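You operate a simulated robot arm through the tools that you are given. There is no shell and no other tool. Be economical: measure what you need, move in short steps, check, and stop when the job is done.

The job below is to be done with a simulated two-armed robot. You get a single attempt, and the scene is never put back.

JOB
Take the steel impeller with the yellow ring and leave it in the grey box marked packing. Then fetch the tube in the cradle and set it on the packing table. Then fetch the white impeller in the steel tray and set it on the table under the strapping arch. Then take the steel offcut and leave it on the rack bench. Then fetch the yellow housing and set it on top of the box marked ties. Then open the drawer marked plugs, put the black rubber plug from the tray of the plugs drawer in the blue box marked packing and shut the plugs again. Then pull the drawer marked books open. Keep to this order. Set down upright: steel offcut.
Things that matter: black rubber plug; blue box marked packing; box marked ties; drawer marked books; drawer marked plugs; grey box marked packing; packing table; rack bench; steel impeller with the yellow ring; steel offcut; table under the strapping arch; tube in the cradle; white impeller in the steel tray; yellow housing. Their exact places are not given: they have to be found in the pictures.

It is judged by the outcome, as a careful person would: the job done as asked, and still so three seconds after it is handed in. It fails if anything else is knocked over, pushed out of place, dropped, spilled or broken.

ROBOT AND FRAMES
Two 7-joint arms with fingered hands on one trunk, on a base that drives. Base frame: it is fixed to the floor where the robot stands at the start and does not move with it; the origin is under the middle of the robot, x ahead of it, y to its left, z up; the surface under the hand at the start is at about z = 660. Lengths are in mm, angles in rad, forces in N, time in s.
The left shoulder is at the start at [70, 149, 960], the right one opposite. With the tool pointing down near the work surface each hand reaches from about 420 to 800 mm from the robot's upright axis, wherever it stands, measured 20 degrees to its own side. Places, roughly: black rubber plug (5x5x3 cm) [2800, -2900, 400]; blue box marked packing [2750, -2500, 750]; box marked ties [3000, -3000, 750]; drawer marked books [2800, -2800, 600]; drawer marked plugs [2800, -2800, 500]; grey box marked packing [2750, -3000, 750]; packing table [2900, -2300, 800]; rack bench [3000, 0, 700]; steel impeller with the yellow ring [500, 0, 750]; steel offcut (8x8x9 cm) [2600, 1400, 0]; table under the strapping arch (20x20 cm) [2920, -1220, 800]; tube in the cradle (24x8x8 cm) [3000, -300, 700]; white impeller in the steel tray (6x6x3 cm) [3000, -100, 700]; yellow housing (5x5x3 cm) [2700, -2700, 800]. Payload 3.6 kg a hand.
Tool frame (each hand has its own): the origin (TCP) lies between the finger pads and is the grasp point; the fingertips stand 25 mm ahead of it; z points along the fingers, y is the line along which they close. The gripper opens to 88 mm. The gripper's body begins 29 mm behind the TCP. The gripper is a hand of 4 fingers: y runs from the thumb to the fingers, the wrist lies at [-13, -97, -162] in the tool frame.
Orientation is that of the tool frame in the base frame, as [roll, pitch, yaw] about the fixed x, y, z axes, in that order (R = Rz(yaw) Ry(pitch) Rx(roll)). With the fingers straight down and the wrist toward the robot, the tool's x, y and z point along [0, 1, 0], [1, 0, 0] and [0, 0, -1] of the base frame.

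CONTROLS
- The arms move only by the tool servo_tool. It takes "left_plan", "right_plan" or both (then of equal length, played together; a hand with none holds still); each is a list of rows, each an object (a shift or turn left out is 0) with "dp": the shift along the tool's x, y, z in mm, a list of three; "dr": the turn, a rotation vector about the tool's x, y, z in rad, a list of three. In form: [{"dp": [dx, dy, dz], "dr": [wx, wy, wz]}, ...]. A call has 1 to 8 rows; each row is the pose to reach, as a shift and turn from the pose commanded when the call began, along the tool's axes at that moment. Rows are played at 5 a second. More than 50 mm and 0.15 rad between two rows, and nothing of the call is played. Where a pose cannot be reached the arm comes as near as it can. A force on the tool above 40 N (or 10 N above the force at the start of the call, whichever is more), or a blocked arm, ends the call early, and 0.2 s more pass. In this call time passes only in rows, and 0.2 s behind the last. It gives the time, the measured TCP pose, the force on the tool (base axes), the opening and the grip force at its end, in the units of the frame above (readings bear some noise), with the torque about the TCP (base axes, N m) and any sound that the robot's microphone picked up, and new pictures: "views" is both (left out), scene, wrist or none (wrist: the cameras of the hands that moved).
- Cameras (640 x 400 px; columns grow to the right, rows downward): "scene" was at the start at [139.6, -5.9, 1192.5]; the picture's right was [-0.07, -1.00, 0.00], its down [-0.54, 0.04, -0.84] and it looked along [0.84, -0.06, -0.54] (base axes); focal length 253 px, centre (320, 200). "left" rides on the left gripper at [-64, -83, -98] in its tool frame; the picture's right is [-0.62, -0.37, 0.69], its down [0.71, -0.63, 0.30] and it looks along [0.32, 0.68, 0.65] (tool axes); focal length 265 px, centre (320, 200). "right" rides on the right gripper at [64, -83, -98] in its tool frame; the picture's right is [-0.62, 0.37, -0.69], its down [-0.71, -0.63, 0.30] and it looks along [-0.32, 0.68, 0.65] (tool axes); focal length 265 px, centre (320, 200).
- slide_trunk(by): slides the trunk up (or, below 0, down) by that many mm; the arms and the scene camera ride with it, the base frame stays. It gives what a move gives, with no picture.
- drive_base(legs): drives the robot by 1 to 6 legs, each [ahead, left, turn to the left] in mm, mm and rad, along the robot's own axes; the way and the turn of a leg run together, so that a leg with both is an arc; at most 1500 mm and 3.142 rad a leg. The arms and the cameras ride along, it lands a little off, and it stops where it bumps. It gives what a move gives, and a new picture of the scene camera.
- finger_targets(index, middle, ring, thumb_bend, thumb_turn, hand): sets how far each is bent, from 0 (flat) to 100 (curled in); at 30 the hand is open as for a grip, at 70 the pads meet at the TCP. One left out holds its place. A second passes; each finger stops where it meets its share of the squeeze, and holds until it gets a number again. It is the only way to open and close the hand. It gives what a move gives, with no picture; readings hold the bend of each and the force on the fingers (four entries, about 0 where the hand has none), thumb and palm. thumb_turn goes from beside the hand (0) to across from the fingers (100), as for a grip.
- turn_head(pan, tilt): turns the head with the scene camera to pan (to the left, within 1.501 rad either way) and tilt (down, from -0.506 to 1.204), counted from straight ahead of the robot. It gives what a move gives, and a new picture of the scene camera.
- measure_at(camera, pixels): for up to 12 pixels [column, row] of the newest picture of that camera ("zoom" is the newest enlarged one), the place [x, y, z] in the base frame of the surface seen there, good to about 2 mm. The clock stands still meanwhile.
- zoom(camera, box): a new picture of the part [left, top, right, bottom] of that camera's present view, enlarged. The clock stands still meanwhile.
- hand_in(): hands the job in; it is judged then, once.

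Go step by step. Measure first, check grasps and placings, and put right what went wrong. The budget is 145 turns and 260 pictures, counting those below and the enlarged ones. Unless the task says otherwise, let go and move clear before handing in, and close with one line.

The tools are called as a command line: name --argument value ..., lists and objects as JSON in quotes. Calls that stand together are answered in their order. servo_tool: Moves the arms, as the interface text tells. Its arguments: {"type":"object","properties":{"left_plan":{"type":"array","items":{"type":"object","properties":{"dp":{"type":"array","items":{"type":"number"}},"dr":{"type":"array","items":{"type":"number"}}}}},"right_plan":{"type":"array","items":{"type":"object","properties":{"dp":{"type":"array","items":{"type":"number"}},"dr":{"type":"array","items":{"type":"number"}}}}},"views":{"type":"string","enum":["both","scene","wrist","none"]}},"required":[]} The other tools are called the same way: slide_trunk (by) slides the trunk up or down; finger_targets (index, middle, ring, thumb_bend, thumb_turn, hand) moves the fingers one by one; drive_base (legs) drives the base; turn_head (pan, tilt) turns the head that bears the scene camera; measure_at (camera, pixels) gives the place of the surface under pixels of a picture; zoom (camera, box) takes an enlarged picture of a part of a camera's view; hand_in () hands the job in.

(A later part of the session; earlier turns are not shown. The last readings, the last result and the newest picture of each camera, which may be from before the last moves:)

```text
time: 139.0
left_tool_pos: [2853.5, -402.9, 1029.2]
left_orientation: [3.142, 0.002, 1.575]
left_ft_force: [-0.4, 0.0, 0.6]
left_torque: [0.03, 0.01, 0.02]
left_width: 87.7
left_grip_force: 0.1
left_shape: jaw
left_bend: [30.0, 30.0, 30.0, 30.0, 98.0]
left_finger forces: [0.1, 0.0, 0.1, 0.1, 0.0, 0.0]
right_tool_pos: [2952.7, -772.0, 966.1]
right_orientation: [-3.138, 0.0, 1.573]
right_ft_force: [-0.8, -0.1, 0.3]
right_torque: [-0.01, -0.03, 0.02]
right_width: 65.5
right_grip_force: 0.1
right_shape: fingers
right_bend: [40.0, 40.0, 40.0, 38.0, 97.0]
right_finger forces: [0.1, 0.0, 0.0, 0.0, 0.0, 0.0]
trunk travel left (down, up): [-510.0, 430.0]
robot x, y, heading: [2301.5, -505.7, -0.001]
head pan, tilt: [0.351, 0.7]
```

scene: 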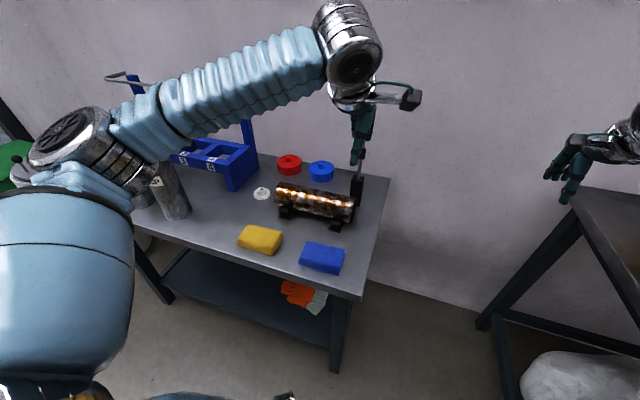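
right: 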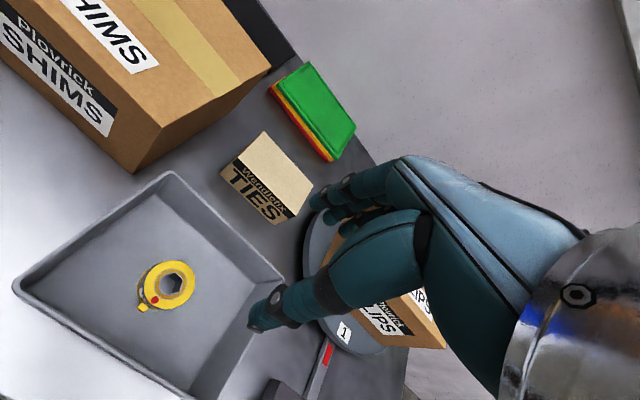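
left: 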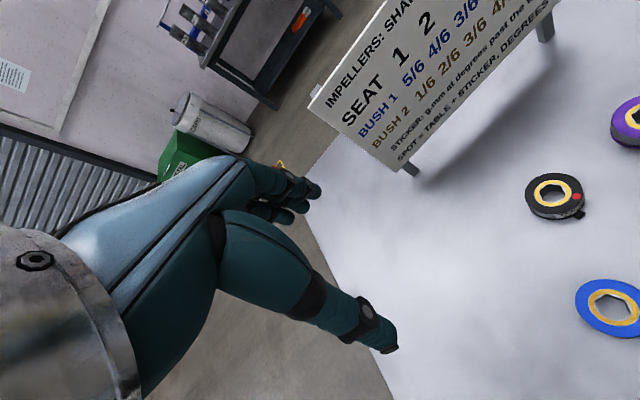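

Measuring the tube closely.

zoom --camera "scene" --box '[240, 140, 400, 240]'

measure_at --camera "scene" --pixels '[[277, 194], [300, 187], [340, 195], [352, 205], [315, 190], [313, 201], [317, 213], [355, 180], [262, 193], [286, 215], [335, 226], [287, 183]]'

```text
4.00 times, centred on (320, 190) of scene
```

zoom: 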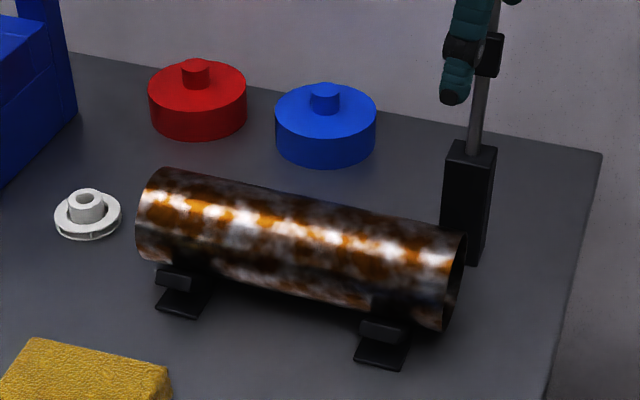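

```text
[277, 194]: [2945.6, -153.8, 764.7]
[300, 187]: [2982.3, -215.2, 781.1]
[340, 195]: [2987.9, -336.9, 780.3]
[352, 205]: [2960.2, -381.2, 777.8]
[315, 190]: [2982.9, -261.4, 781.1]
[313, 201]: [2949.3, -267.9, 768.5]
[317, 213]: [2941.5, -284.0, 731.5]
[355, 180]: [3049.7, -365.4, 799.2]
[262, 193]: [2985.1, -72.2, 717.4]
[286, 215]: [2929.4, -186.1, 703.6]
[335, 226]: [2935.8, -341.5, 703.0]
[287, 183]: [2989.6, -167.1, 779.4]
```

Tube axis is about x 2978.5, z 742, diameter 80, centre y -268. Opening the left hand a bit wider and going above it.

finger_targets --hand "left" --index 22 --middle 22 --ring 22 --thumb_bend 22

servo_tool --left_plan '[{"dp": [34, 32, 0]}, {"dp": [67, 63, 0]}, {"dp": [101, 95, 0]}, {"dp": [134, 125.5, 0]}, {"dp": [134, 125.5, 45]}, {"dp": [134, 125.5, 90]}, {"dp": [134, 125.5, 135]}, {"dp": [134, 125.5, 165]}]' --views "both"

```text
time: 140.0
left_tool_pos: [2853.4, -402.6, 1029.7]
left_orientation: [3.14, 0.001, 1.576]
left_ft_force: [-0.2, -0.5, 0.2]
left_torque: [-0.02, 0.01, 0.01]
left_width: 99.7
left_grip_force: 0.0
left_shape: fingers
left_bend: [22.0, 22.0, 22.0, 22.0, 98.0]
left_finger forces: [0.0, 0.0, 0.1, 0.1, 0.0, 0.0]
right_tool_pos: [2952.5, -771.2, 966.0]
right_orientation: [-3.139, 0.0, 1.571]
right_ft_force: [0.2, -0.1, 0.0]
right_torque: [-0.03, 0.01, 0.04]
right_width: 65.5
right_grip_force: 0.0
right_shape: fingers
right_bend: [40.0, 40.0, 40.0, 38.0, 97.0]
right_finger forces: [0.1, 0.0, 0.0, 0.1, 0.1, 0.0]
trunk travel left (down, up): [-510.0, 430.0]
robot x, y, heading: [2305.1, -505.1, -0.003]
head pan, tilt: [0.351, 0.7]
```

```text
time: 141.8
left_tool_pos: [2977.6, -267.9, 864.4]
left_orientation: [3.137, 0.002, 1.576]
left_ft_force: [0.2, -0.4, 0.7]
left_torque: [-0.01, 0.01, 0.0]
left_width: 99.6
left_grip_force: 0.0
left_shape: fingers
left_bend: [22.0, 22.0, 22.0, 22.0, 98.0]
left_finger forces: [0.0, 0.0, 0.0, 0.0, 0.0, 0.0]
right_tool_pos: [2952.7, -771.9, 965.5]
right_orientation: [-3.14, 0.001, 1.573]
right_ft_force: [0.0, -0.1, 0.5]
right_torque: [-0.02, 0.01, 0.0]
right_width: 64.9
right_grip_force: 0.0
right_shape: fingers
right_bend: [40.0, 40.0, 40.0, 38.0, 97.0]
right_finger forces: [0.1, 0.0, 0.1, 0.0, 0.1, 0.0]
trunk travel left (down, up): [-510.0, 430.0]
robot x, y, heading: [2302.1, -506.5, 0.0]
head pan, tilt: [0.351, 0.7]
```

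scene: 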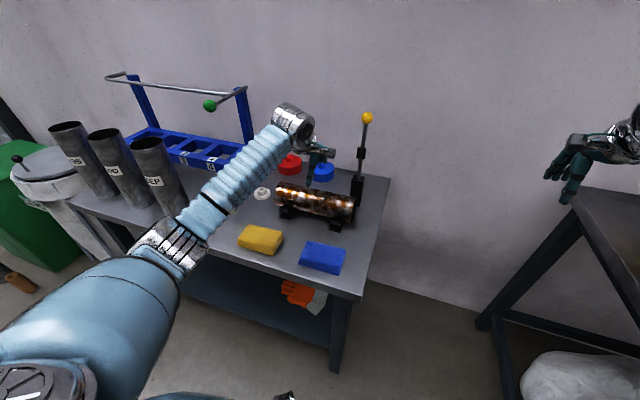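
left: 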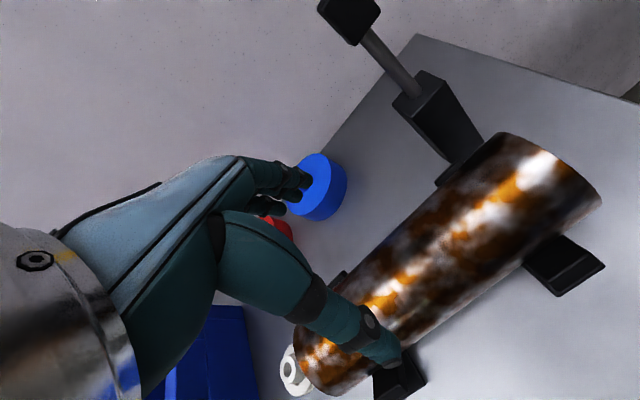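

Aligned over the tube. Before descending, I'll check clearance of the forearm against the KEEP cylinder.

measure_at --camera "scene" --pixels '[[150, 150], [165, 180], [205, 205], [175, 230], [140, 255], [60, 270], [225, 170]]'

```text
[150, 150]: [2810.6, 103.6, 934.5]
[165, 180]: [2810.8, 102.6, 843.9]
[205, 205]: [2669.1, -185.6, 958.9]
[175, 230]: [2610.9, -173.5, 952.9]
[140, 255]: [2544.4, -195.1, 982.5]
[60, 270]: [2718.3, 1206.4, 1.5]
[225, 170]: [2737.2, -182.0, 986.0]
```

Forearm is 250 mm off the cylinders. Descending to z 757 and closing.

servo_tool --left_plan '[{"dp": [0, 1, 40]}, {"dp": [0, 1, 70]}, {"dp": [0, 1, 92]}, {"dp": [0, 1, 106]}]' --views "wrist"

```text
time: 142.8
left_tool_pos: [2979.3, -268.9, 758.7]
left_orientation: [-3.141, 0.001, 1.575]
left_ft_force: [-0.2, 0.0, -0.2]
left_torque: [0.02, 0.03, -0.01]
left_width: 99.5
left_grip_force: 0.0
left_shape: fingers
left_bend: [22.0, 22.0, 22.0, 22.0, 98.0]
left_finger forces: [0.0, 0.0, 0.0, 0.0, 0.1, 0.1]
right_tool_pos: [2953.1, -770.2, 965.0]
right_orientation: [-3.139, 0.001, 1.573]
right_ft_force: [-0.2, -0.5, 0.4]
right_torque: [0.02, 0.01, -0.03]
right_width: 65.3
right_grip_force: 0.1
right_shape: fingers
right_bend: [40.0, 40.0, 40.0, 38.0, 97.0]
right_finger forces: [0.0, 0.0, 0.0, 0.1, 0.0, 0.0]
trunk travel left (down, up): [-510.0, 430.0]
robot x, y, heading: [2302.9, -502.9, -0.004]
head pan, tilt: [0.351, 0.7]
```

left: 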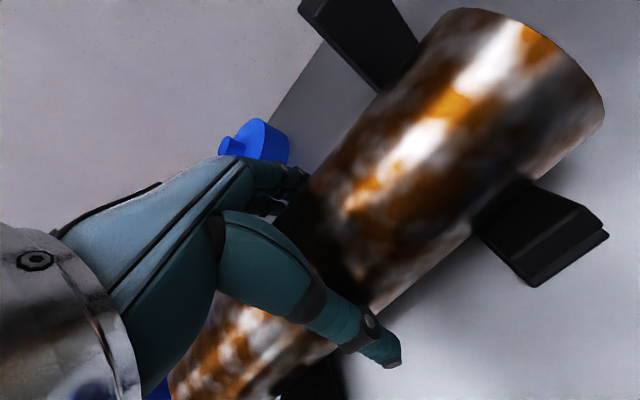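

finger_targets --hand "left" --index 75 --middle 75 --ring 75 --thumb_bend 75

servo_tool --left_plan '[{"dp": [0, 0, -15]}, {"dp": [0, 0, -40]}, {"dp": [0, 0, -70]}, {"dp": [0, 0, -110]}, {"dp": [0, 0, -150]}, {"dp": [0, 0, -190]}]' --views "both"

```text
time: 143.8
left_tool_pos: [2979.6, -269.8, 758.5]
left_orientation: [3.141, 0.002, 1.574]
left_ft_force: [4.5, 1.7, 3.1]
left_torque: [-0.07, -0.2, -0.53]
left_width: 67.0
left_grip_force: 36.3
left_shape: fingers
left_bend: [37.0, 46.0, 44.0, 48.0, 97.0]
left_finger forces: [14.4, 11.2, 12.6, 0.1, 34.2, 0.0]
right_tool_pos: [2953.0, -771.8, 967.0]
right_orientation: [-3.14, -0.001, 1.574]
right_ft_force: [0.2, -0.5, 0.3]
right_torque: [0.02, 0.01, 0.01]
right_width: 65.4
right_grip_force: 0.0
right_shape: fingers
right_bend: [40.0, 40.0, 40.0, 38.0, 97.0]
right_finger forces: [0.1, 0.0, 0.0, 0.1, 0.0, 0.0]
trunk travel left (down, up): [-510.0, 430.0]
robot x, y, heading: [2300.9, -507.3, -0.003]
head pan, tilt: [0.351, 0.7]
```

```text
time: 145.2
left_tool_pos: [2977.7, -268.9, 949.8]
left_orientation: [-3.14, 0.001, 1.578]
left_ft_force: [-0.5, 0.2, -6.0]
left_torque: [0.0, -0.01, 0.03]
left_width: 67.0
left_grip_force: 33.8
left_shape: fingers
left_bend: [37.0, 47.0, 47.0, 49.0, 92.0]
left_finger forces: [14.7, 9.6, 9.5, 0.1, 33.2, 0.0]
right_tool_pos: [2953.7, -772.2, 966.1]
right_orientation: [-3.141, 0.001, 1.572]
right_ft_force: [-1.0, -0.3, -0.2]
right_torque: [0.0, 0.0, 0.04]
right_width: 65.3
right_grip_force: 0.0
right_shape: fingers
right_bend: [40.0, 40.0, 40.0, 38.0, 97.0]
right_finger forces: [0.0, 0.1, 0.1, 0.0, 0.0, 0.1]
trunk travel left (down, up): [-510.0, 430.0]
robot x, y, heading: [2306.6, -505.3, -0.004]
head pan, tilt: [0.351, 0.7]
```

scene: 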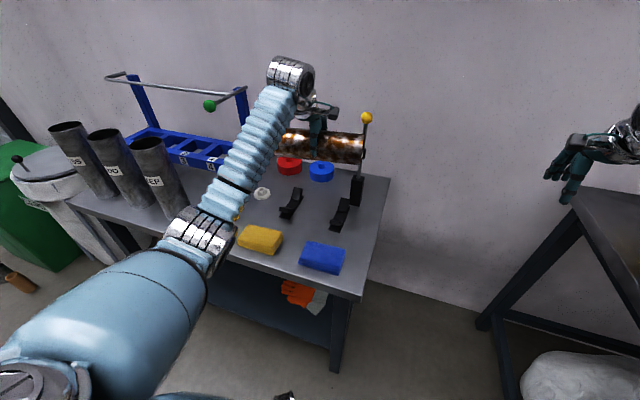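
left: 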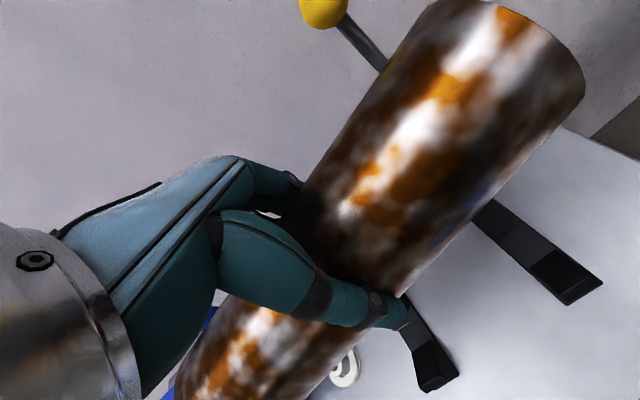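

The tube is held (0.6 kg). Raise trunk back, back off and return to the packing bench.

slide_trunk --by 90

drive_base --legs '[[-700, 0, 0], [0, -1400, 0], [0, -750, 0]]'

turn_head --pan 0.0 --tilt 0.45

```text
time: 146.4
left_tool_pos: [2980.7, -268.8, 1037.7]
left_orientation: [-3.138, 0.002, 1.578]
left_ft_force: [-0.1, -0.3, -6.0]
left_torque: [0.0, -0.03, 0.05]
left_width: 67.0
left_grip_force: 33.6
left_shape: fingers
left_bend: [37.0, 47.0, 47.0, 49.0, 92.0]
left_finger forces: [14.7, 9.6, 9.4, 0.0, 33.2, 0.0]
right_tool_pos: [2953.5, -771.4, 1055.6]
right_orientation: [-3.139, -0.001, 1.573]
right_ft_force: [-1.3, 0.3, -0.3]
right_torque: [0.01, 0.0, 0.02]
right_width: 65.7
right_grip_force: 0.1
right_shape: fingers
right_bend: [40.0, 40.0, 40.0, 38.0, 97.0]
right_finger forces: [0.0, 0.0, 0.0, 0.1, 0.0, 0.0]
trunk travel left (down, up): [-600.0, 340.0]
robot x, y, heading: [2304.1, -504.6, -0.003]
head pan, tilt: [0.351, 0.7]
```

```text
time: 183.0
left_tool_pos: [2255.1, -2437.9, 1039.2]
left_orientation: [3.141, 0.002, 1.558]
left_ft_force: [0.7, 0.1, -5.7]
left_torque: [-0.02, -0.02, 0.0]
left_width: 67.1
left_grip_force: 32.7
left_shape: fingers
left_bend: [37.0, 47.0, 47.0, 49.0, 92.0]
left_finger forces: [14.4, 9.9, 9.3, 0.0, 32.8, 0.0]
right_tool_pos: [2219.4, -2939.1, 1056.2]
right_orientation: [-3.139, -0.001, 1.552]
right_ft_force: [-0.1, -0.1, -0.2]
right_torque: [-0.02, -0.04, 0.0]
right_width: 65.1
right_grip_force: 0.2
right_shape: fingers
right_bend: [40.0, 40.0, 40.0, 38.0, 97.0]
right_finger forces: [0.0, 0.0, 0.0, 0.0, 0.0, 0.0]
trunk travel left (down, up): [-600.0, 340.0]
robot x, y, heading: [1573.6, -2662.5, -0.016]
head pan, tilt: [0.351, 0.7]
```

scene: 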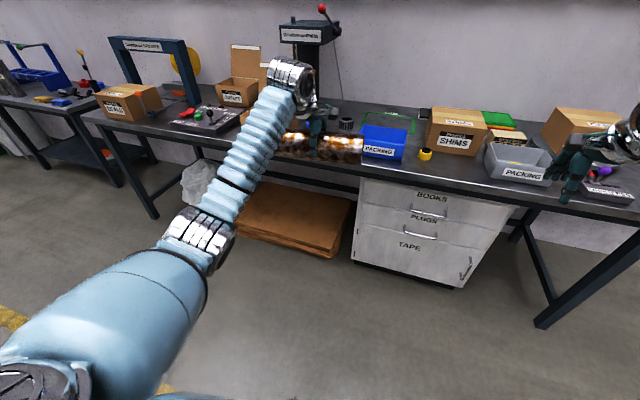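

```text
time: 183.8
left_tool_pos: [2256.4, -2438.3, 1038.5]
left_orientation: [-3.14, 0.001, 1.555]
left_ft_force: [-0.2, 0.2, -5.5]
left_torque: [-0.03, -0.02, 0.0]
left_width: 67.0
left_grip_force: 33.4
left_shape: fingers
left_bend: [37.0, 47.0, 47.0, 49.0, 92.0]
left_finger forces: [14.4, 9.8, 9.2, 0.0, 32.8, 0.0]
right_tool_pos: [2220.2, -2940.3, 1055.9]
right_orientation: [-3.14, 0.0, 1.553]
right_ft_force: [-0.6, 0.2, 0.6]
right_torque: [0.01, 0.02, 0.0]
right_width: 65.1
right_grip_force: 0.0
right_shape: fingers
right_bend: [40.0, 40.0, 40.0, 38.0, 97.0]
right_finger forces: [0.1, 0.0, 0.0, 0.1, 0.2, 0.0]
trunk travel left (down, up): [-600.0, 340.0]
robot x, y, heading: [1577.8, -2663.5, -0.016]
head pan, tilt: [0.0, 0.45]
```

scene: 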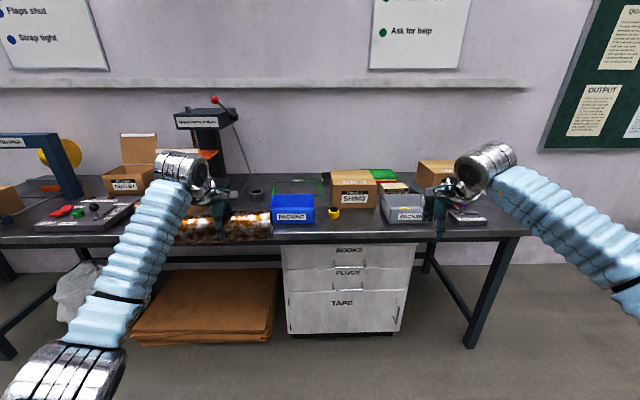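

Looking for free bench space; zoom on the green-outlined spot and around.

zoom --camera "scene" --box '[200, 150, 400, 250]'

measure_at --camera "scene" --pixels '[[276, 191], [318, 192], [322, 181], [285, 180], [298, 186], [256, 195], [275, 200], [313, 200], [335, 212], [334, 190]]'

zoom --camera "scene" --box '[0, 130, 200, 260]'

```text
3.20 times, centred on (300, 200) of scene
```

zoom: 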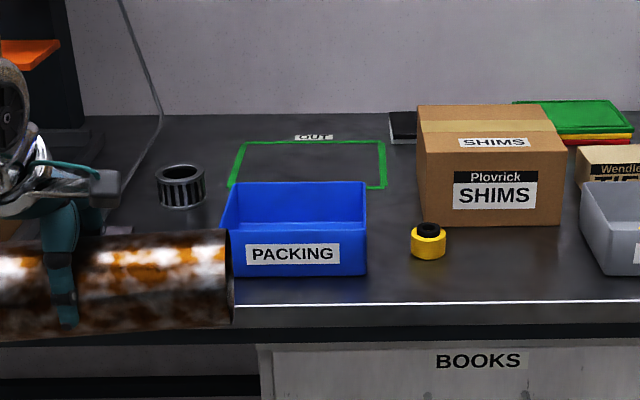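

```text
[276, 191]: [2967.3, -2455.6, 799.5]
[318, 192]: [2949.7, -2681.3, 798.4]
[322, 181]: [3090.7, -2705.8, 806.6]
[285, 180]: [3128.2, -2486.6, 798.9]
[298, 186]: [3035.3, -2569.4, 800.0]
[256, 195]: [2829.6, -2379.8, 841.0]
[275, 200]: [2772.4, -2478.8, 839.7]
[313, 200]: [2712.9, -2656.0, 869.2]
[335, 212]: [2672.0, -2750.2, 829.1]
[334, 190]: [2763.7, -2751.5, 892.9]
```

```text
3.08 times, centred on (100, 195) of scene
```

zoom: 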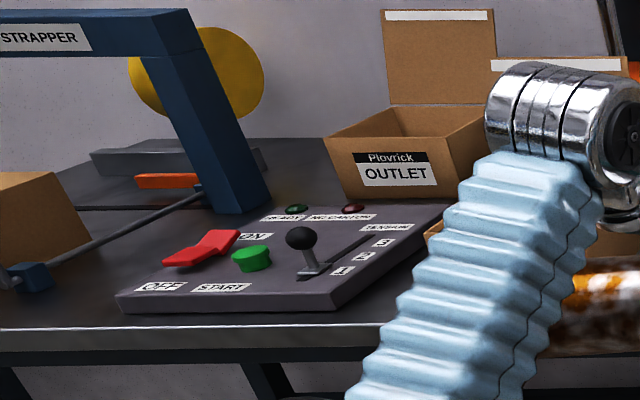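

There's room behind the blue box (x 2800–2955, y -2420…-2740). I'll approach so the left hand can lay the tube there, then measure the blue box's back.

drive_base --legs '[[0, -150, 0.016], [552, 0, 0]]'

turn_head --pan 0.25 --tilt 0.8

```text
time: 193.6
left_tool_pos: [2811.4, -2587.5, 1039.2]
left_orientation: [-3.141, 0.003, 1.564]
left_ft_force: [-0.3, 0.0, -5.9]
left_torque: [-0.01, -0.02, 0.0]
left_width: 67.2
left_grip_force: 33.0
left_shape: fingers
left_bend: [37.0, 47.0, 47.0, 49.0, 92.0]
left_finger forces: [14.4, 9.8, 9.1, 0.0, 32.7, 0.0]
right_tool_pos: [2779.8, -3087.5, 1056.1]
right_orientation: [-3.139, 0.002, 1.563]
right_ft_force: [-0.4, 0.1, 0.2]
right_torque: [0.01, 0.0, 0.01]
right_width: 65.2
right_grip_force: 0.0
right_shape: fingers
right_bend: [40.0, 40.0, 40.0, 38.0, 97.0]
right_finger forces: [0.0, 0.0, 0.1, 0.1, 0.1, 0.1]
trunk travel left (down, up): [-600.0, 340.0]
robot x, y, heading: [2134.5, -2817.7, -0.011]
head pan, tilt: [0.0, 0.45]
```

scene: 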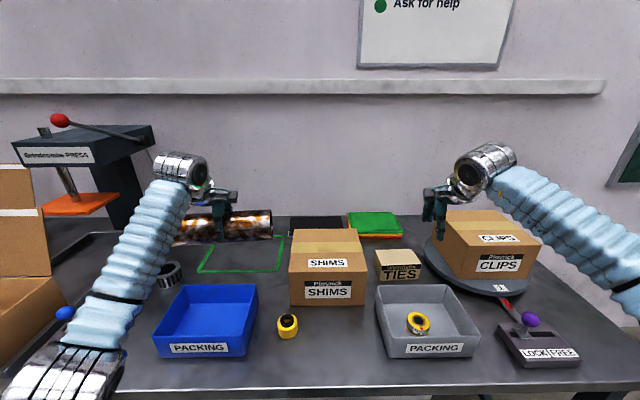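

```text
time: 194.4
left_tool_pos: [2810.9, -2588.4, 1039.5]
left_orientation: [-3.139, 0.002, 1.562]
left_ft_force: [0.0, -0.6, -4.9]
left_torque: [0.0, -0.04, 0.0]
left_width: 67.3
left_grip_force: 33.1
left_shape: fingers
left_bend: [37.0, 47.0, 47.0, 49.0, 92.0]
left_finger forces: [14.5, 9.9, 9.2, 0.1, 32.7, 0.0]
right_tool_pos: [2780.9, -3089.6, 1056.6]
right_orientation: [3.141, -0.001, 1.562]
right_ft_force: [0.3, -0.2, 0.1]
right_torque: [0.04, -0.01, 0.0]
right_width: 65.3
right_grip_force: 0.0
right_shape: fingers
right_bend: [40.0, 40.0, 40.0, 38.0, 97.0]
right_finger forces: [0.0, 0.0, 0.0, 0.0, 0.1, 0.0]
trunk travel left (down, up): [-600.0, 340.0]
robot x, y, heading: [2133.4, -2820.0, -0.012]
head pan, tilt: [0.25, 0.799]
```

scene: 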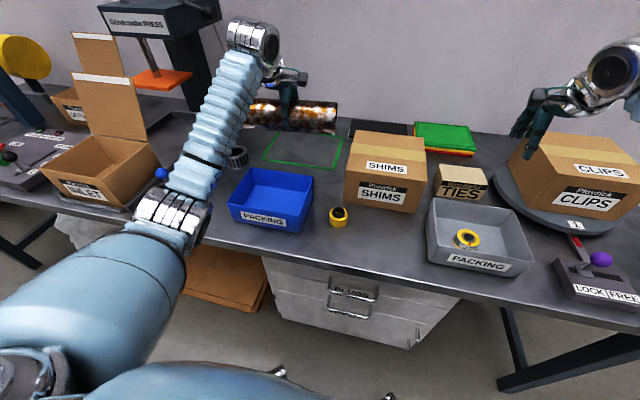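

measure_at --camera "scene" --pixels '[[251, 168], [312, 176], [303, 230], [230, 205], [345, 180], [352, 133], [262, 158], [332, 168], [340, 133], [240, 152], [300, 163], [338, 212]]'

zoom --camera "scene" --box '[200, 80, 380, 240]'

```text
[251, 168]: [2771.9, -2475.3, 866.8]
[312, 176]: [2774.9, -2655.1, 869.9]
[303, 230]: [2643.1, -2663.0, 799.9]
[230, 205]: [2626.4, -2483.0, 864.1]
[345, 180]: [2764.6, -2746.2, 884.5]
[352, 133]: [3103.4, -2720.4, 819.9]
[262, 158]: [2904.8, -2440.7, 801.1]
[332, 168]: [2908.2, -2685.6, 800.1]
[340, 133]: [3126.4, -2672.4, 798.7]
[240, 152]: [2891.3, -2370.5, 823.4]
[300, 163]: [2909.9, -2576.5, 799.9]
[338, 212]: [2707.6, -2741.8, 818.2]
```

```text
2.50 times, centred on (290, 160) of scene
```

zoom: 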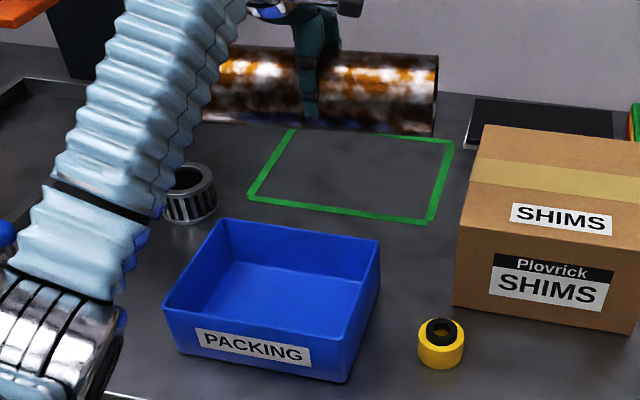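

Target tube centre (2885,-2575): clear of blue box, gear and SHIMS. Moving there and lowering.

servo_tool --left_plan '[{"dp": [7, 37, 0]}, {"dp": [13.6, 74, 0]}, {"dp": [13.6, 74, 45]}, {"dp": [13.6, 74, 90]}, {"dp": [13.6, 74, 130]}, {"dp": [13.6, 74, 160]}, {"dp": [13.6, 74, 174]}]' --views "both"

```text
time: 196.0
left_tool_pos: [2886.8, -2576.2, 863.3]
left_orientation: [-3.14, 0.0, 1.565]
left_ft_force: [-0.3, -0.1, -5.0]
left_torque: [-0.04, -0.01, 0.03]
left_width: 66.9
left_grip_force: 32.3
left_shape: fingers
left_bend: [37.0, 47.0, 47.0, 49.0, 92.0]
left_finger forces: [13.9, 9.8, 9.0, 0.0, 32.1, 0.1]
right_tool_pos: [2781.1, -3090.4, 1054.6]
right_orientation: [-3.14, 0.0, 1.562]
right_ft_force: [-0.7, 0.3, 0.9]
right_torque: [0.01, 0.0, 0.0]
right_width: 65.4
right_grip_force: 0.1
right_shape: fingers
right_bend: [40.0, 40.0, 40.0, 38.0, 97.0]
right_finger forces: [0.0, 0.1, 0.0, 0.0, 0.0, 0.1]
trunk travel left (down, up): [-600.0, 340.0]
robot x, y, heading: [2134.1, -2817.1, -0.011]
head pan, tilt: [0.25, 0.799]
```

scene: 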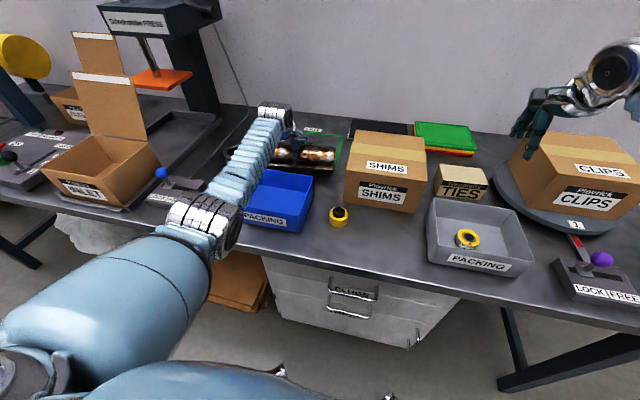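
left: 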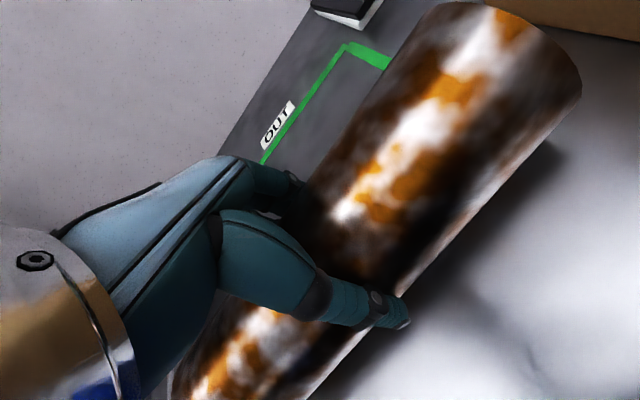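

Lowering gently to contact.

servo_tool --left_plan '[{"dp": [0, 0, 3]}, {"dp": [0, 0, 5]}, {"dp": [0, 0, 6]}, {"dp": [0, 0, 7]}, {"dp": [0, 0, 8]}]' --views "wrist"

```text
time: 197.2
left_tool_pos: [2885.9, -2575.9, 857.2]
left_orientation: [-3.139, 0.001, 1.564]
left_ft_force: [0.3, -0.5, -5.4]
left_torque: [-0.04, -0.03, -0.02]
left_width: 67.0
left_grip_force: 31.8
left_shape: fingers
left_bend: [37.0, 47.0, 47.0, 49.0, 92.0]
left_finger forces: [14.0, 9.9, 9.1, 0.0, 32.1, 0.1]
right_tool_pos: [2780.8, -3090.0, 1056.6]
right_orientation: [-3.14, 0.001, 1.563]
right_ft_force: [-1.1, -1.0, 0.2]
right_torque: [-0.01, 0.0, 0.03]
right_width: 65.3
right_grip_force: 0.1
right_shape: fingers
right_bend: [40.0, 40.0, 40.0, 38.0, 97.0]
right_finger forces: [0.0, 0.0, 0.0, 0.0, 0.1, 0.0]
trunk travel left (down, up): [-600.0, 340.0]
robot x, y, heading: [2131.7, -2814.5, -0.016]
head pan, tilt: [0.25, 0.799]
```

left: 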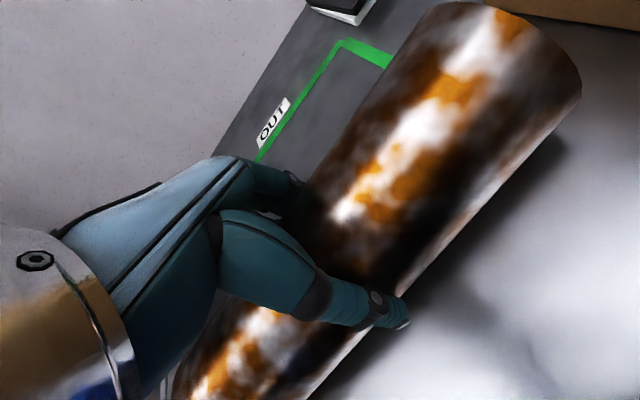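

servo_tool --left_plan '[{"dp": [0, 0, 1]}, {"dp": [0, 0, 2]}, {"dp": [0, 0, 3]}, {"dp": [0, 0, 4]}, {"dp": [0, 0, 5]}, {"dp": [0, 0, 6]}]' --views "none"

```text
time: 198.6
left_tool_pos: [2886.4, -2575.2, 853.0]
left_orientation: [3.138, 0.003, 1.565]
left_ft_force: [1.0, -0.8, 3.0]
left_torque: [-0.06, -0.03, -0.03]
left_width: 67.1
left_grip_force: 33.0
left_shape: fingers
left_bend: [37.0, 47.0, 47.0, 49.0, 92.0]
left_finger forces: [14.4, 9.7, 8.9, 0.0, 33.0, 0.0]
right_tool_pos: [2778.7, -3090.7, 1056.1]
right_orientation: [-3.142, 0.0, 1.563]
right_ft_force: [-0.6, -0.8, 1.0]
right_torque: [0.0, -0.02, 0.02]
right_width: 65.4
right_grip_force: 0.1
right_shape: fingers
right_bend: [40.0, 40.0, 40.0, 38.0, 97.0]
right_finger forces: [0.0, 0.1, 0.0, 0.1, 0.1, 0.0]
trunk travel left (down, up): [-600.0, 340.0]
robot x, y, heading: [2131.7, -2815.0, -0.013]
head pan, tilt: [0.25, 0.799]
```

The tube rests on the bench (force +3 N up). Opening in two stages.

finger_targets --hand "left" --index 33 --middle 35 --ring 35 --thumb_bend 38

finger_targets --hand "left" --index 20 --middle 20 --ring 20 --thumb_bend 20

servo_tool --left_plan '[{"dp": [0, 0, -2]}]' --views "wrist"

```text
time: 199.6
left_tool_pos: [2884.3, -2574.5, 851.9]
left_orientation: [3.141, 0.0, 1.565]
left_ft_force: [1.1, -1.2, 4.3]
left_torque: [-0.03, -0.03, 0.04]
left_width: 78.1
left_grip_force: 2.0
left_shape: fingers
left_bend: [30.0, 35.0, 35.0, 37.0, 97.0]
left_finger forces: [3.4, 0.0, 0.0, 0.0, 1.7, 0.1]
right_tool_pos: [2779.0, -3088.9, 1056.8]
right_orientation: [3.139, 0.0, 1.561]
right_ft_force: [-0.3, 0.0, -0.1]
right_torque: [0.0, 0.0, 0.0]
right_width: 65.2
right_grip_force: 0.1
right_shape: fingers
right_bend: [40.0, 40.0, 40.0, 38.0, 97.0]
right_finger forces: [0.0, 0.0, 0.0, 0.0, 0.0, 0.1]
trunk travel left (down, up): [-600.0, 340.0]
robot x, y, heading: [2134.6, -2817.1, -0.011]
head pan, tilt: [0.25, 0.799]
```

```text
time: 200.6
left_tool_pos: [2884.4, -2575.0, 850.5]
left_orientation: [-3.141, 0.002, 1.564]
left_ft_force: [-0.3, 0.0, 0.2]
left_torque: [-0.01, 0.04, -0.02]
left_width: 103.1
left_grip_force: 0.0
left_shape: fingers
left_bend: [20.0, 20.0, 20.0, 20.0, 97.0]
left_finger forces: [0.0, 0.0, 0.0, 0.1, 0.1, 0.0]
right_tool_pos: [2779.1, -3089.5, 1056.2]
right_orientation: [3.141, 0.0, 1.562]
right_ft_force: [0.9, 0.2, 0.5]
right_torque: [-0.02, 0.01, 0.0]
right_width: 65.5
right_grip_force: 0.0
right_shape: fingers
right_bend: [40.0, 40.0, 40.0, 38.0, 97.0]
right_finger forces: [0.1, 0.0, 0.0, 0.0, 0.0, 0.1]
trunk travel left (down, up): [-600.0, 340.0]
robot x, y, heading: [2132.3, -2819.3, -0.012]
head pan, tilt: [0.25, 0.799]
```

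```text
time: 201.0
left_tool_pos: [2886.2, -2574.2, 852.4]
left_orientation: [-3.14, 0.001, 1.566]
left_ft_force: [0.1, 0.1, -0.9]
left_torque: [-0.01, -0.02, 0.0]
left_width: 103.5
left_grip_force: 0.0
left_shape: fingers
left_bend: [20.0, 20.0, 20.0, 20.0, 97.0]
left_finger forces: [0.0, 0.1, 0.0, 0.0, 0.0, 0.1]
right_tool_pos: [2779.4, -3090.0, 1055.6]
right_orientation: [-3.14, 0.0, 1.563]
right_ft_force: [-0.3, 0.2, -0.5]
right_torque: [-0.02, 0.02, 0.02]
right_width: 65.5
right_grip_force: 0.0
right_shape: fingers
right_bend: [40.0, 40.0, 40.0, 38.0, 97.0]
right_finger forces: [0.0, 0.0, 0.1, 0.0, 0.1, 0.1]
trunk travel left (down, up): [-600.0, 340.0]
robot x, y, heading: [2136.1, -2820.1, -0.018]
head pan, tilt: [0.25, 0.799]
```

left: 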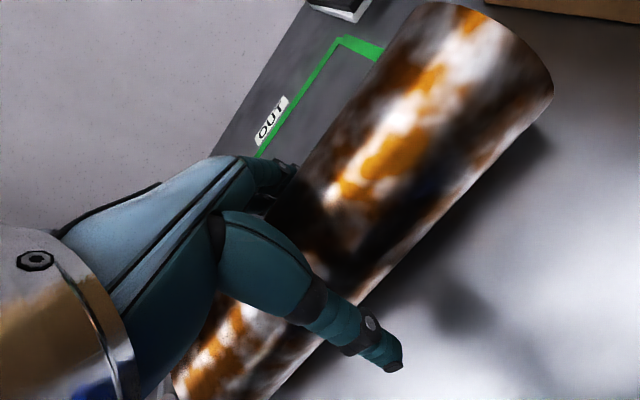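

Measuring where the tube lies now, to see whether it rolls.

measure_at --camera "left" --pixels '[[390, 180], [440, 170], [520, 40], [500, 100], [350, 190]]'

servo_tool --left_plan '[{"dp": [0, 0, -1]}]' --views "wrist"

measure_at --camera "left" --pixels '[[390, 180], [440, 170], [520, 40], [500, 100], [350, 190]]'

```text
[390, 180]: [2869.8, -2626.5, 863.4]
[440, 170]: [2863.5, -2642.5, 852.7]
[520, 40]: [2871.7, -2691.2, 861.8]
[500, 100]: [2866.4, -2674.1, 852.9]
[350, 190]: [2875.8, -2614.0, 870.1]
```

```text
time: 201.4
left_tool_pos: [2885.2, -2575.0, 853.6]
left_orientation: [3.141, 0.003, 1.564]
left_ft_force: [-0.1, 0.2, 0.3]
left_torque: [0.02, -0.02, -0.02]
left_width: 103.4
left_grip_force: 0.0
left_shape: fingers
left_bend: [20.0, 20.0, 20.0, 20.0, 97.0]
left_finger forces: [0.0, 0.0, 0.0, 0.1, 0.1, 0.0]
right_tool_pos: [2780.1, -3090.6, 1056.4]
right_orientation: [-3.138, 0.001, 1.562]
right_ft_force: [0.5, 0.4, 0.6]
right_torque: [0.0, 0.0, -0.03]
right_width: 65.7
right_grip_force: 0.0
right_shape: fingers
right_bend: [40.0, 40.0, 40.0, 38.0, 97.0]
right_finger forces: [0.0, 0.0, 0.0, 0.0, 0.0, 0.1]
trunk travel left (down, up): [-600.0, 340.0]
robot x, y, heading: [2133.8, -2815.7, -0.013]
head pan, tilt: [0.25, 0.799]
```

left: 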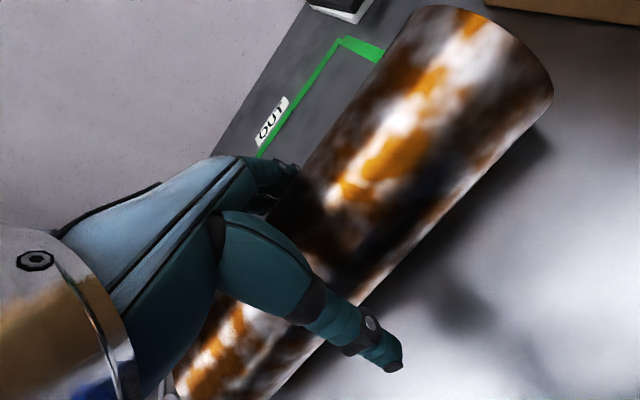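

```text
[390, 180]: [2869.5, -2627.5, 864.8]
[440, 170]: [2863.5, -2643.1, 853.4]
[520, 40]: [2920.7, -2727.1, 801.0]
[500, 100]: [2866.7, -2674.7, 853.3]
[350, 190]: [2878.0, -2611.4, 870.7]
```

Still. I'll centre the hand on the tube (+11 mm), then rise.

servo_tool --left_plan '[{"dp": [0, 6, 0]}, {"dp": [0, 12, 0]}, {"dp": [0, 12, -20]}, {"dp": [0, 12, -50]}, {"dp": [0, 12, -90]}, {"dp": [0, 12, -135]}, {"dp": [0, 12, -180]}]' --views "both"

```text
time: 203.0
left_tool_pos: [2896.0, -2574.1, 1034.9]
left_orientation: [-3.14, 0.0, 1.567]
left_ft_force: [-0.3, -0.7, 0.8]
left_torque: [0.04, -0.01, -0.03]
left_width: 103.7
left_grip_force: 0.1
left_shape: fingers
left_bend: [20.0, 20.0, 20.0, 20.0, 97.0]
left_finger forces: [0.0, 0.0, 0.0, 0.0, 0.0, 0.1]
right_tool_pos: [2779.1, -3090.4, 1055.8]
right_orientation: [-3.141, 0.0, 1.562]
right_ft_force: [-0.5, 0.9, 0.5]
right_torque: [0.02, -0.01, -0.01]
right_width: 65.0
right_grip_force: 0.2
right_shape: fingers
right_bend: [40.0, 40.0, 40.0, 38.0, 97.0]
right_finger forces: [0.0, 0.0, 0.1, 0.0, 0.0, 0.0]
trunk travel left (down, up): [-600.0, 340.0]
robot x, y, heading: [2137.4, -2816.2, -0.006]
head pan, tilt: [0.25, 0.799]
```

scene: 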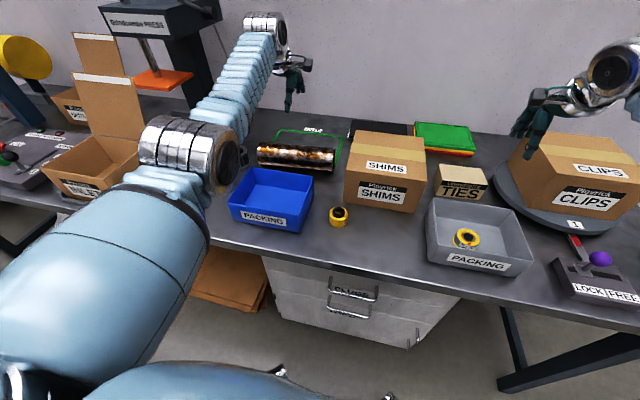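
left: 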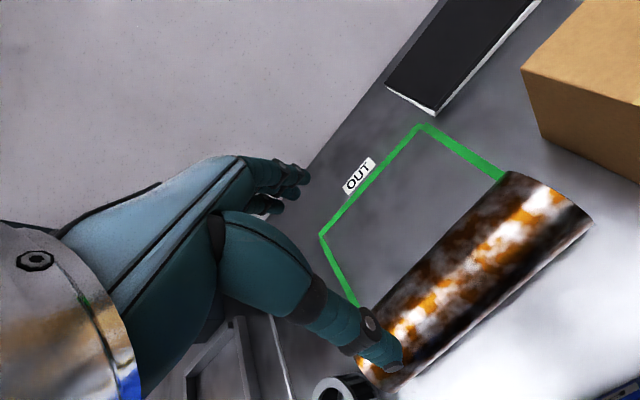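

The tube lies still on the packing bench. Now retract/raise the left hand and drive to the rack bench for the white impeller.

servo_tool --left_plan '[{"dp": [0, -40, -20]}, {"dp": [0, -80, -40]}, {"dp": [0, -120, -60]}, {"dp": [0, -160, -80]}, {"dp": [0, -200, -100]}, {"dp": [0, -220, -130]}]' --views "none"

drive_base --legs '[[-500, 0, 0.006], [0, 1480, 0], [0, 1440, 0]]'

turn_head --pan -0.1 --tilt 0.5

```text
time: 204.4
left_tool_pos: [2673.8, -2573.5, 1163.5]
left_orientation: [-3.138, 0.0, 1.564]
left_ft_force: [-0.2, -1.2, 0.3]
left_torque: [0.01, 0.01, -0.01]
left_width: 103.6
left_grip_force: 0.0
left_shape: fingers
left_bend: [20.0, 20.0, 20.0, 20.0, 97.0]
left_finger forces: [0.1, 0.0, 0.1, 0.0, 0.0, 0.0]
right_tool_pos: [2779.2, -3091.1, 1056.0]
right_orientation: [-3.141, 0.0, 1.561]
right_ft_force: [-1.0, -0.4, 0.0]
right_torque: [0.01, 0.03, -0.01]
right_width: 65.2
right_grip_force: 0.0
right_shape: fingers
right_bend: [40.0, 40.0, 40.0, 38.0, 97.0]
right_finger forces: [0.1, 0.0, 0.1, 0.0, 0.0, 0.0]
trunk travel left (down, up): [-600.0, 340.0]
robot x, y, heading: [2133.7, -2818.7, -0.012]
head pan, tilt: [0.25, 0.799]
```

```text
time: 247.9
left_tool_pos: [2241.2, 339.1, 1165.4]
left_orientation: [3.141, 0.001, 1.538]
left_ft_force: [0.6, -0.6, -0.9]
left_torque: [0.02, 0.0, 0.02]
left_width: 103.8
left_grip_force: 0.1
left_shape: fingers
left_bend: [20.0, 20.0, 20.0, 20.0, 97.0]
left_finger forces: [0.1, 0.2, 0.0, 0.1, 0.1, 0.0]
right_tool_pos: [2330.2, -179.8, 1056.3]
right_orientation: [-3.14, 0.002, 1.535]
right_ft_force: [-0.4, 0.1, -0.2]
right_torque: [0.0, -0.01, 0.0]
right_width: 65.3
right_grip_force: 0.0
right_shape: fingers
right_bend: [40.0, 40.0, 40.0, 38.0, 97.0]
right_finger forces: [0.1, 0.1, 0.0, 0.0, 0.0, 0.0]
trunk travel left (down, up): [-600.0, 340.0]
robot x, y, heading: [1693.2, 111.2, -0.039]
head pan, tilt: [0.25, 0.799]
```

scene: 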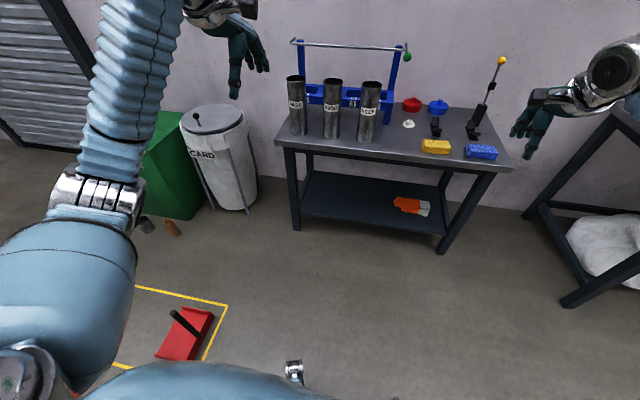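

```text
time: 248.7
left_tool_pos: [2242.0, 337.7, 1164.8]
left_orientation: [-3.142, 0.002, 1.539]
left_ft_force: [0.2, 0.0, -0.1]
left_torque: [0.02, 0.0, 0.03]
left_width: 103.5
left_grip_force: 0.0
left_shape: fingers
left_bend: [20.0, 20.0, 20.0, 20.0, 97.0]
left_finger forces: [0.0, 0.0, 0.0, 0.1, 0.0, 0.0]
right_tool_pos: [2330.3, -180.0, 1056.4]
right_orientation: [-3.14, -0.001, 1.534]
right_ft_force: [0.0, -0.6, -0.4]
right_torque: [-0.01, 0.01, -0.03]
right_width: 65.0
right_grip_force: 0.0
right_shape: fingers
right_bend: [40.0, 40.0, 40.0, 38.0, 97.0]
right_finger forces: [0.0, 0.0, 0.0, 0.0, 0.0, 0.1]
trunk travel left (down, up): [-600.0, 340.0]
robot x, y, heading: [1693.8, 112.0, -0.038]
head pan, tilt: [-0.099, 0.499]
```

scene: 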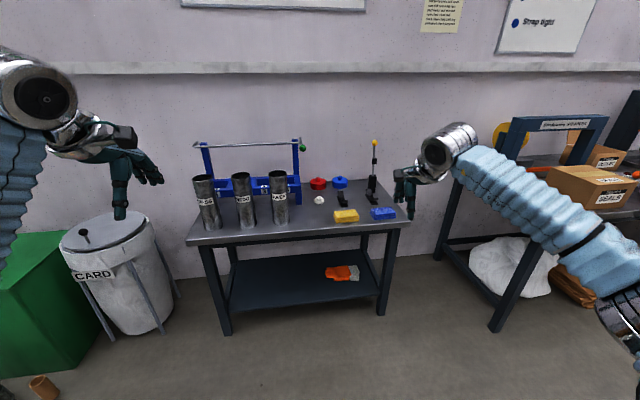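

Measuring the white impeller (319,200), the rack bar and cylinder tops.

measure_at --camera "scene" --pixels '[[319, 200], [250, 144], [303, 147], [278, 172], [243, 175], [205, 178], [343, 200], [285, 185], [345, 216], [318, 184], [300, 205]]'

zoom --camera "scene" --box '[270, 160, 400, 240]'

```text
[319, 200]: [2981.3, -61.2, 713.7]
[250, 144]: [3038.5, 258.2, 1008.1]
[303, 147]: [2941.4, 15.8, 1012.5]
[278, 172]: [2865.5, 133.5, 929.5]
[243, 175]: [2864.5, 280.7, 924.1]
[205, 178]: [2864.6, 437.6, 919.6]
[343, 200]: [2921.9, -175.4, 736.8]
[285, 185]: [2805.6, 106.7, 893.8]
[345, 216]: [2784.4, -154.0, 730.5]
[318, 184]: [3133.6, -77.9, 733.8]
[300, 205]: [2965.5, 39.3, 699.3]
```

```text
4.92 times, centred on (335, 200) of scene
```

zoom: 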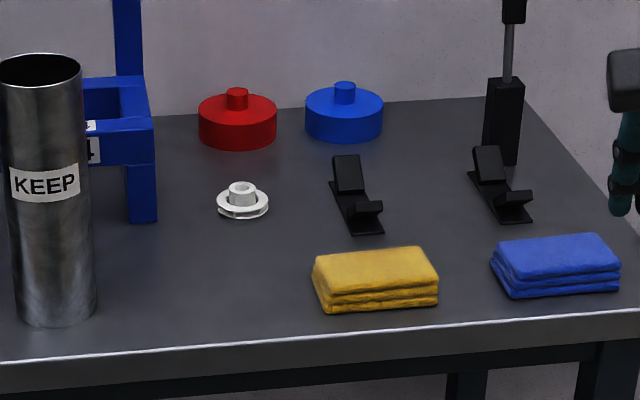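

Driving in so the right hand can take the white impeller; then lowering the trunk 90.

drive_base --legs '[[0, 44, 0.038], [636, 0, 0]]'

slide_trunk --by -90

turn_head --pan -0.25 --tilt 0.75

```text
time: 258.2
left_tool_pos: [2872.7, 405.6, 1165.0]
left_orientation: [-3.141, 0.0, 1.578]
left_ft_force: [0.3, -0.3, 0.2]
left_torque: [-0.01, -0.03, 0.02]
left_width: 103.6
left_grip_force: 0.0
left_shape: fingers
left_bend: [20.0, 20.0, 20.0, 20.0, 97.0]
left_finger forces: [0.0, 0.0, 0.0, 0.1, 0.0, 0.1]
right_tool_pos: [2983.5, -109.1, 1055.5]
right_orientation: [-3.14, 0.001, 1.576]
right_ft_force: [0.0, 0.0, -0.3]
right_torque: [0.0, -0.01, -0.03]
right_width: 65.5
right_grip_force: 0.1
right_shape: fingers
right_bend: [40.0, 40.0, 40.0, 38.0, 97.0]
right_finger forces: [0.0, 0.0, 0.0, 0.1, 0.0, 0.0]
trunk travel left (down, up): [-600.0, 340.0]
robot x, y, heading: [2336.1, 158.2, 0.001]
head pan, tilt: [-0.099, 0.499]
```

scene: 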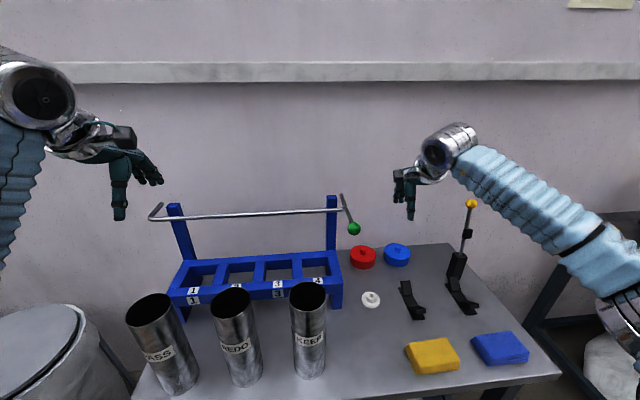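

```text
time: 259.4
left_tool_pos: [2872.8, 405.5, 1075.3]
left_orientation: [3.141, 0.001, 1.579]
left_ft_force: [-0.2, 0.3, 0.6]
left_torque: [-0.02, 0.02, -0.01]
left_width: 103.3
left_grip_force: 0.1
left_shape: fingers
left_bend: [20.0, 20.0, 20.0, 20.0, 97.0]
left_finger forces: [0.0, 0.1, 0.0, 0.1, 0.0, 0.0]
right_tool_pos: [2983.9, -108.6, 967.1]
right_orientation: [-3.141, 0.001, 1.574]
right_ft_force: [0.4, -0.2, -0.3]
right_torque: [-0.02, -0.01, -0.04]
right_width: 65.0
right_grip_force: 0.1
right_shape: fingers
right_bend: [40.0, 40.0, 40.0, 38.0, 97.0]
right_finger forces: [0.0, 0.0, 0.1, 0.0, 0.1, 0.0]
trunk travel left (down, up): [-510.0, 430.0]
robot x, y, heading: [2332.9, 154.1, 0.007]
head pan, tilt: [-0.099, 0.499]
```

```text
time: 260.2
left_tool_pos: [2872.6, 406.9, 1075.0]
left_orientation: [-3.141, 0.002, 1.576]
left_ft_force: [1.1, -0.6, 0.0]
left_torque: [0.04, -0.03, 0.01]
left_width: 103.6
left_grip_force: 0.0
left_shape: fingers
left_bend: [20.0, 20.0, 20.0, 20.0, 97.0]
left_finger forces: [0.1, 0.0, 0.0, 0.0, 0.1, 0.0]
right_tool_pos: [2983.3, -108.2, 965.8]
right_orientation: [-3.139, -0.001, 1.576]
right_ft_force: [-0.6, -0.3, -0.3]
right_torque: [-0.01, 0.0, 0.04]
right_width: 65.3
right_grip_force: 0.1
right_shape: fingers
right_bend: [40.0, 40.0, 40.0, 38.0, 97.0]
right_finger forces: [0.1, 0.0, 0.0, 0.0, 0.1, 0.1]
trunk travel left (down, up): [-510.0, 430.0]
robot x, y, heading: [2335.8, 153.2, -0.0]
head pan, tilt: [-0.25, 0.75]
```

scene: 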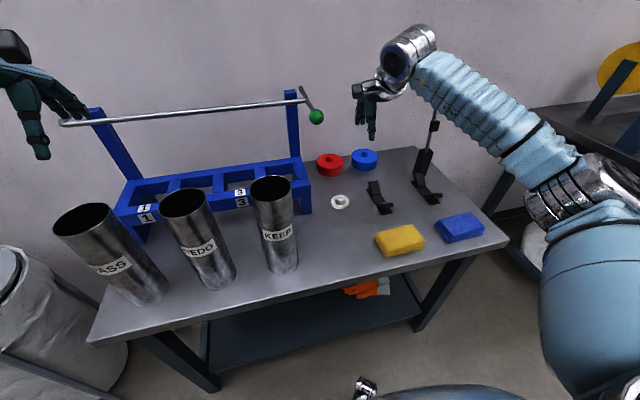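

Measuring the white impeller precisely.

zoom --camera "scene" --box '[308, 180, 372, 220]'

measure_at --camera "scene" --pixels '[[332, 202], [348, 202], [340, 208], [340, 197], [340, 200], [312, 205], [317, 117], [370, 205]]'

```text
10.00 times, centred on (340, 200) of scene
```

zoom: 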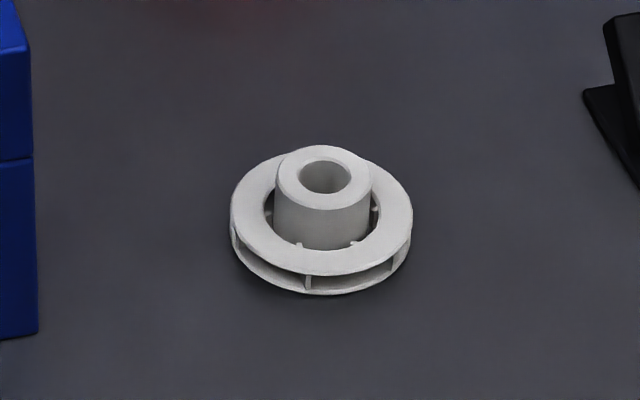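

```text
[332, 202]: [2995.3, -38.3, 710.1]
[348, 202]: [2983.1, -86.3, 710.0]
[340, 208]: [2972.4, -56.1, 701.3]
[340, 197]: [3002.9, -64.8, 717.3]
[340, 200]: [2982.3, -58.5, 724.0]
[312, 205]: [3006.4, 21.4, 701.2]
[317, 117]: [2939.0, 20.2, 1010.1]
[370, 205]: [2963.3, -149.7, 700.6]
```

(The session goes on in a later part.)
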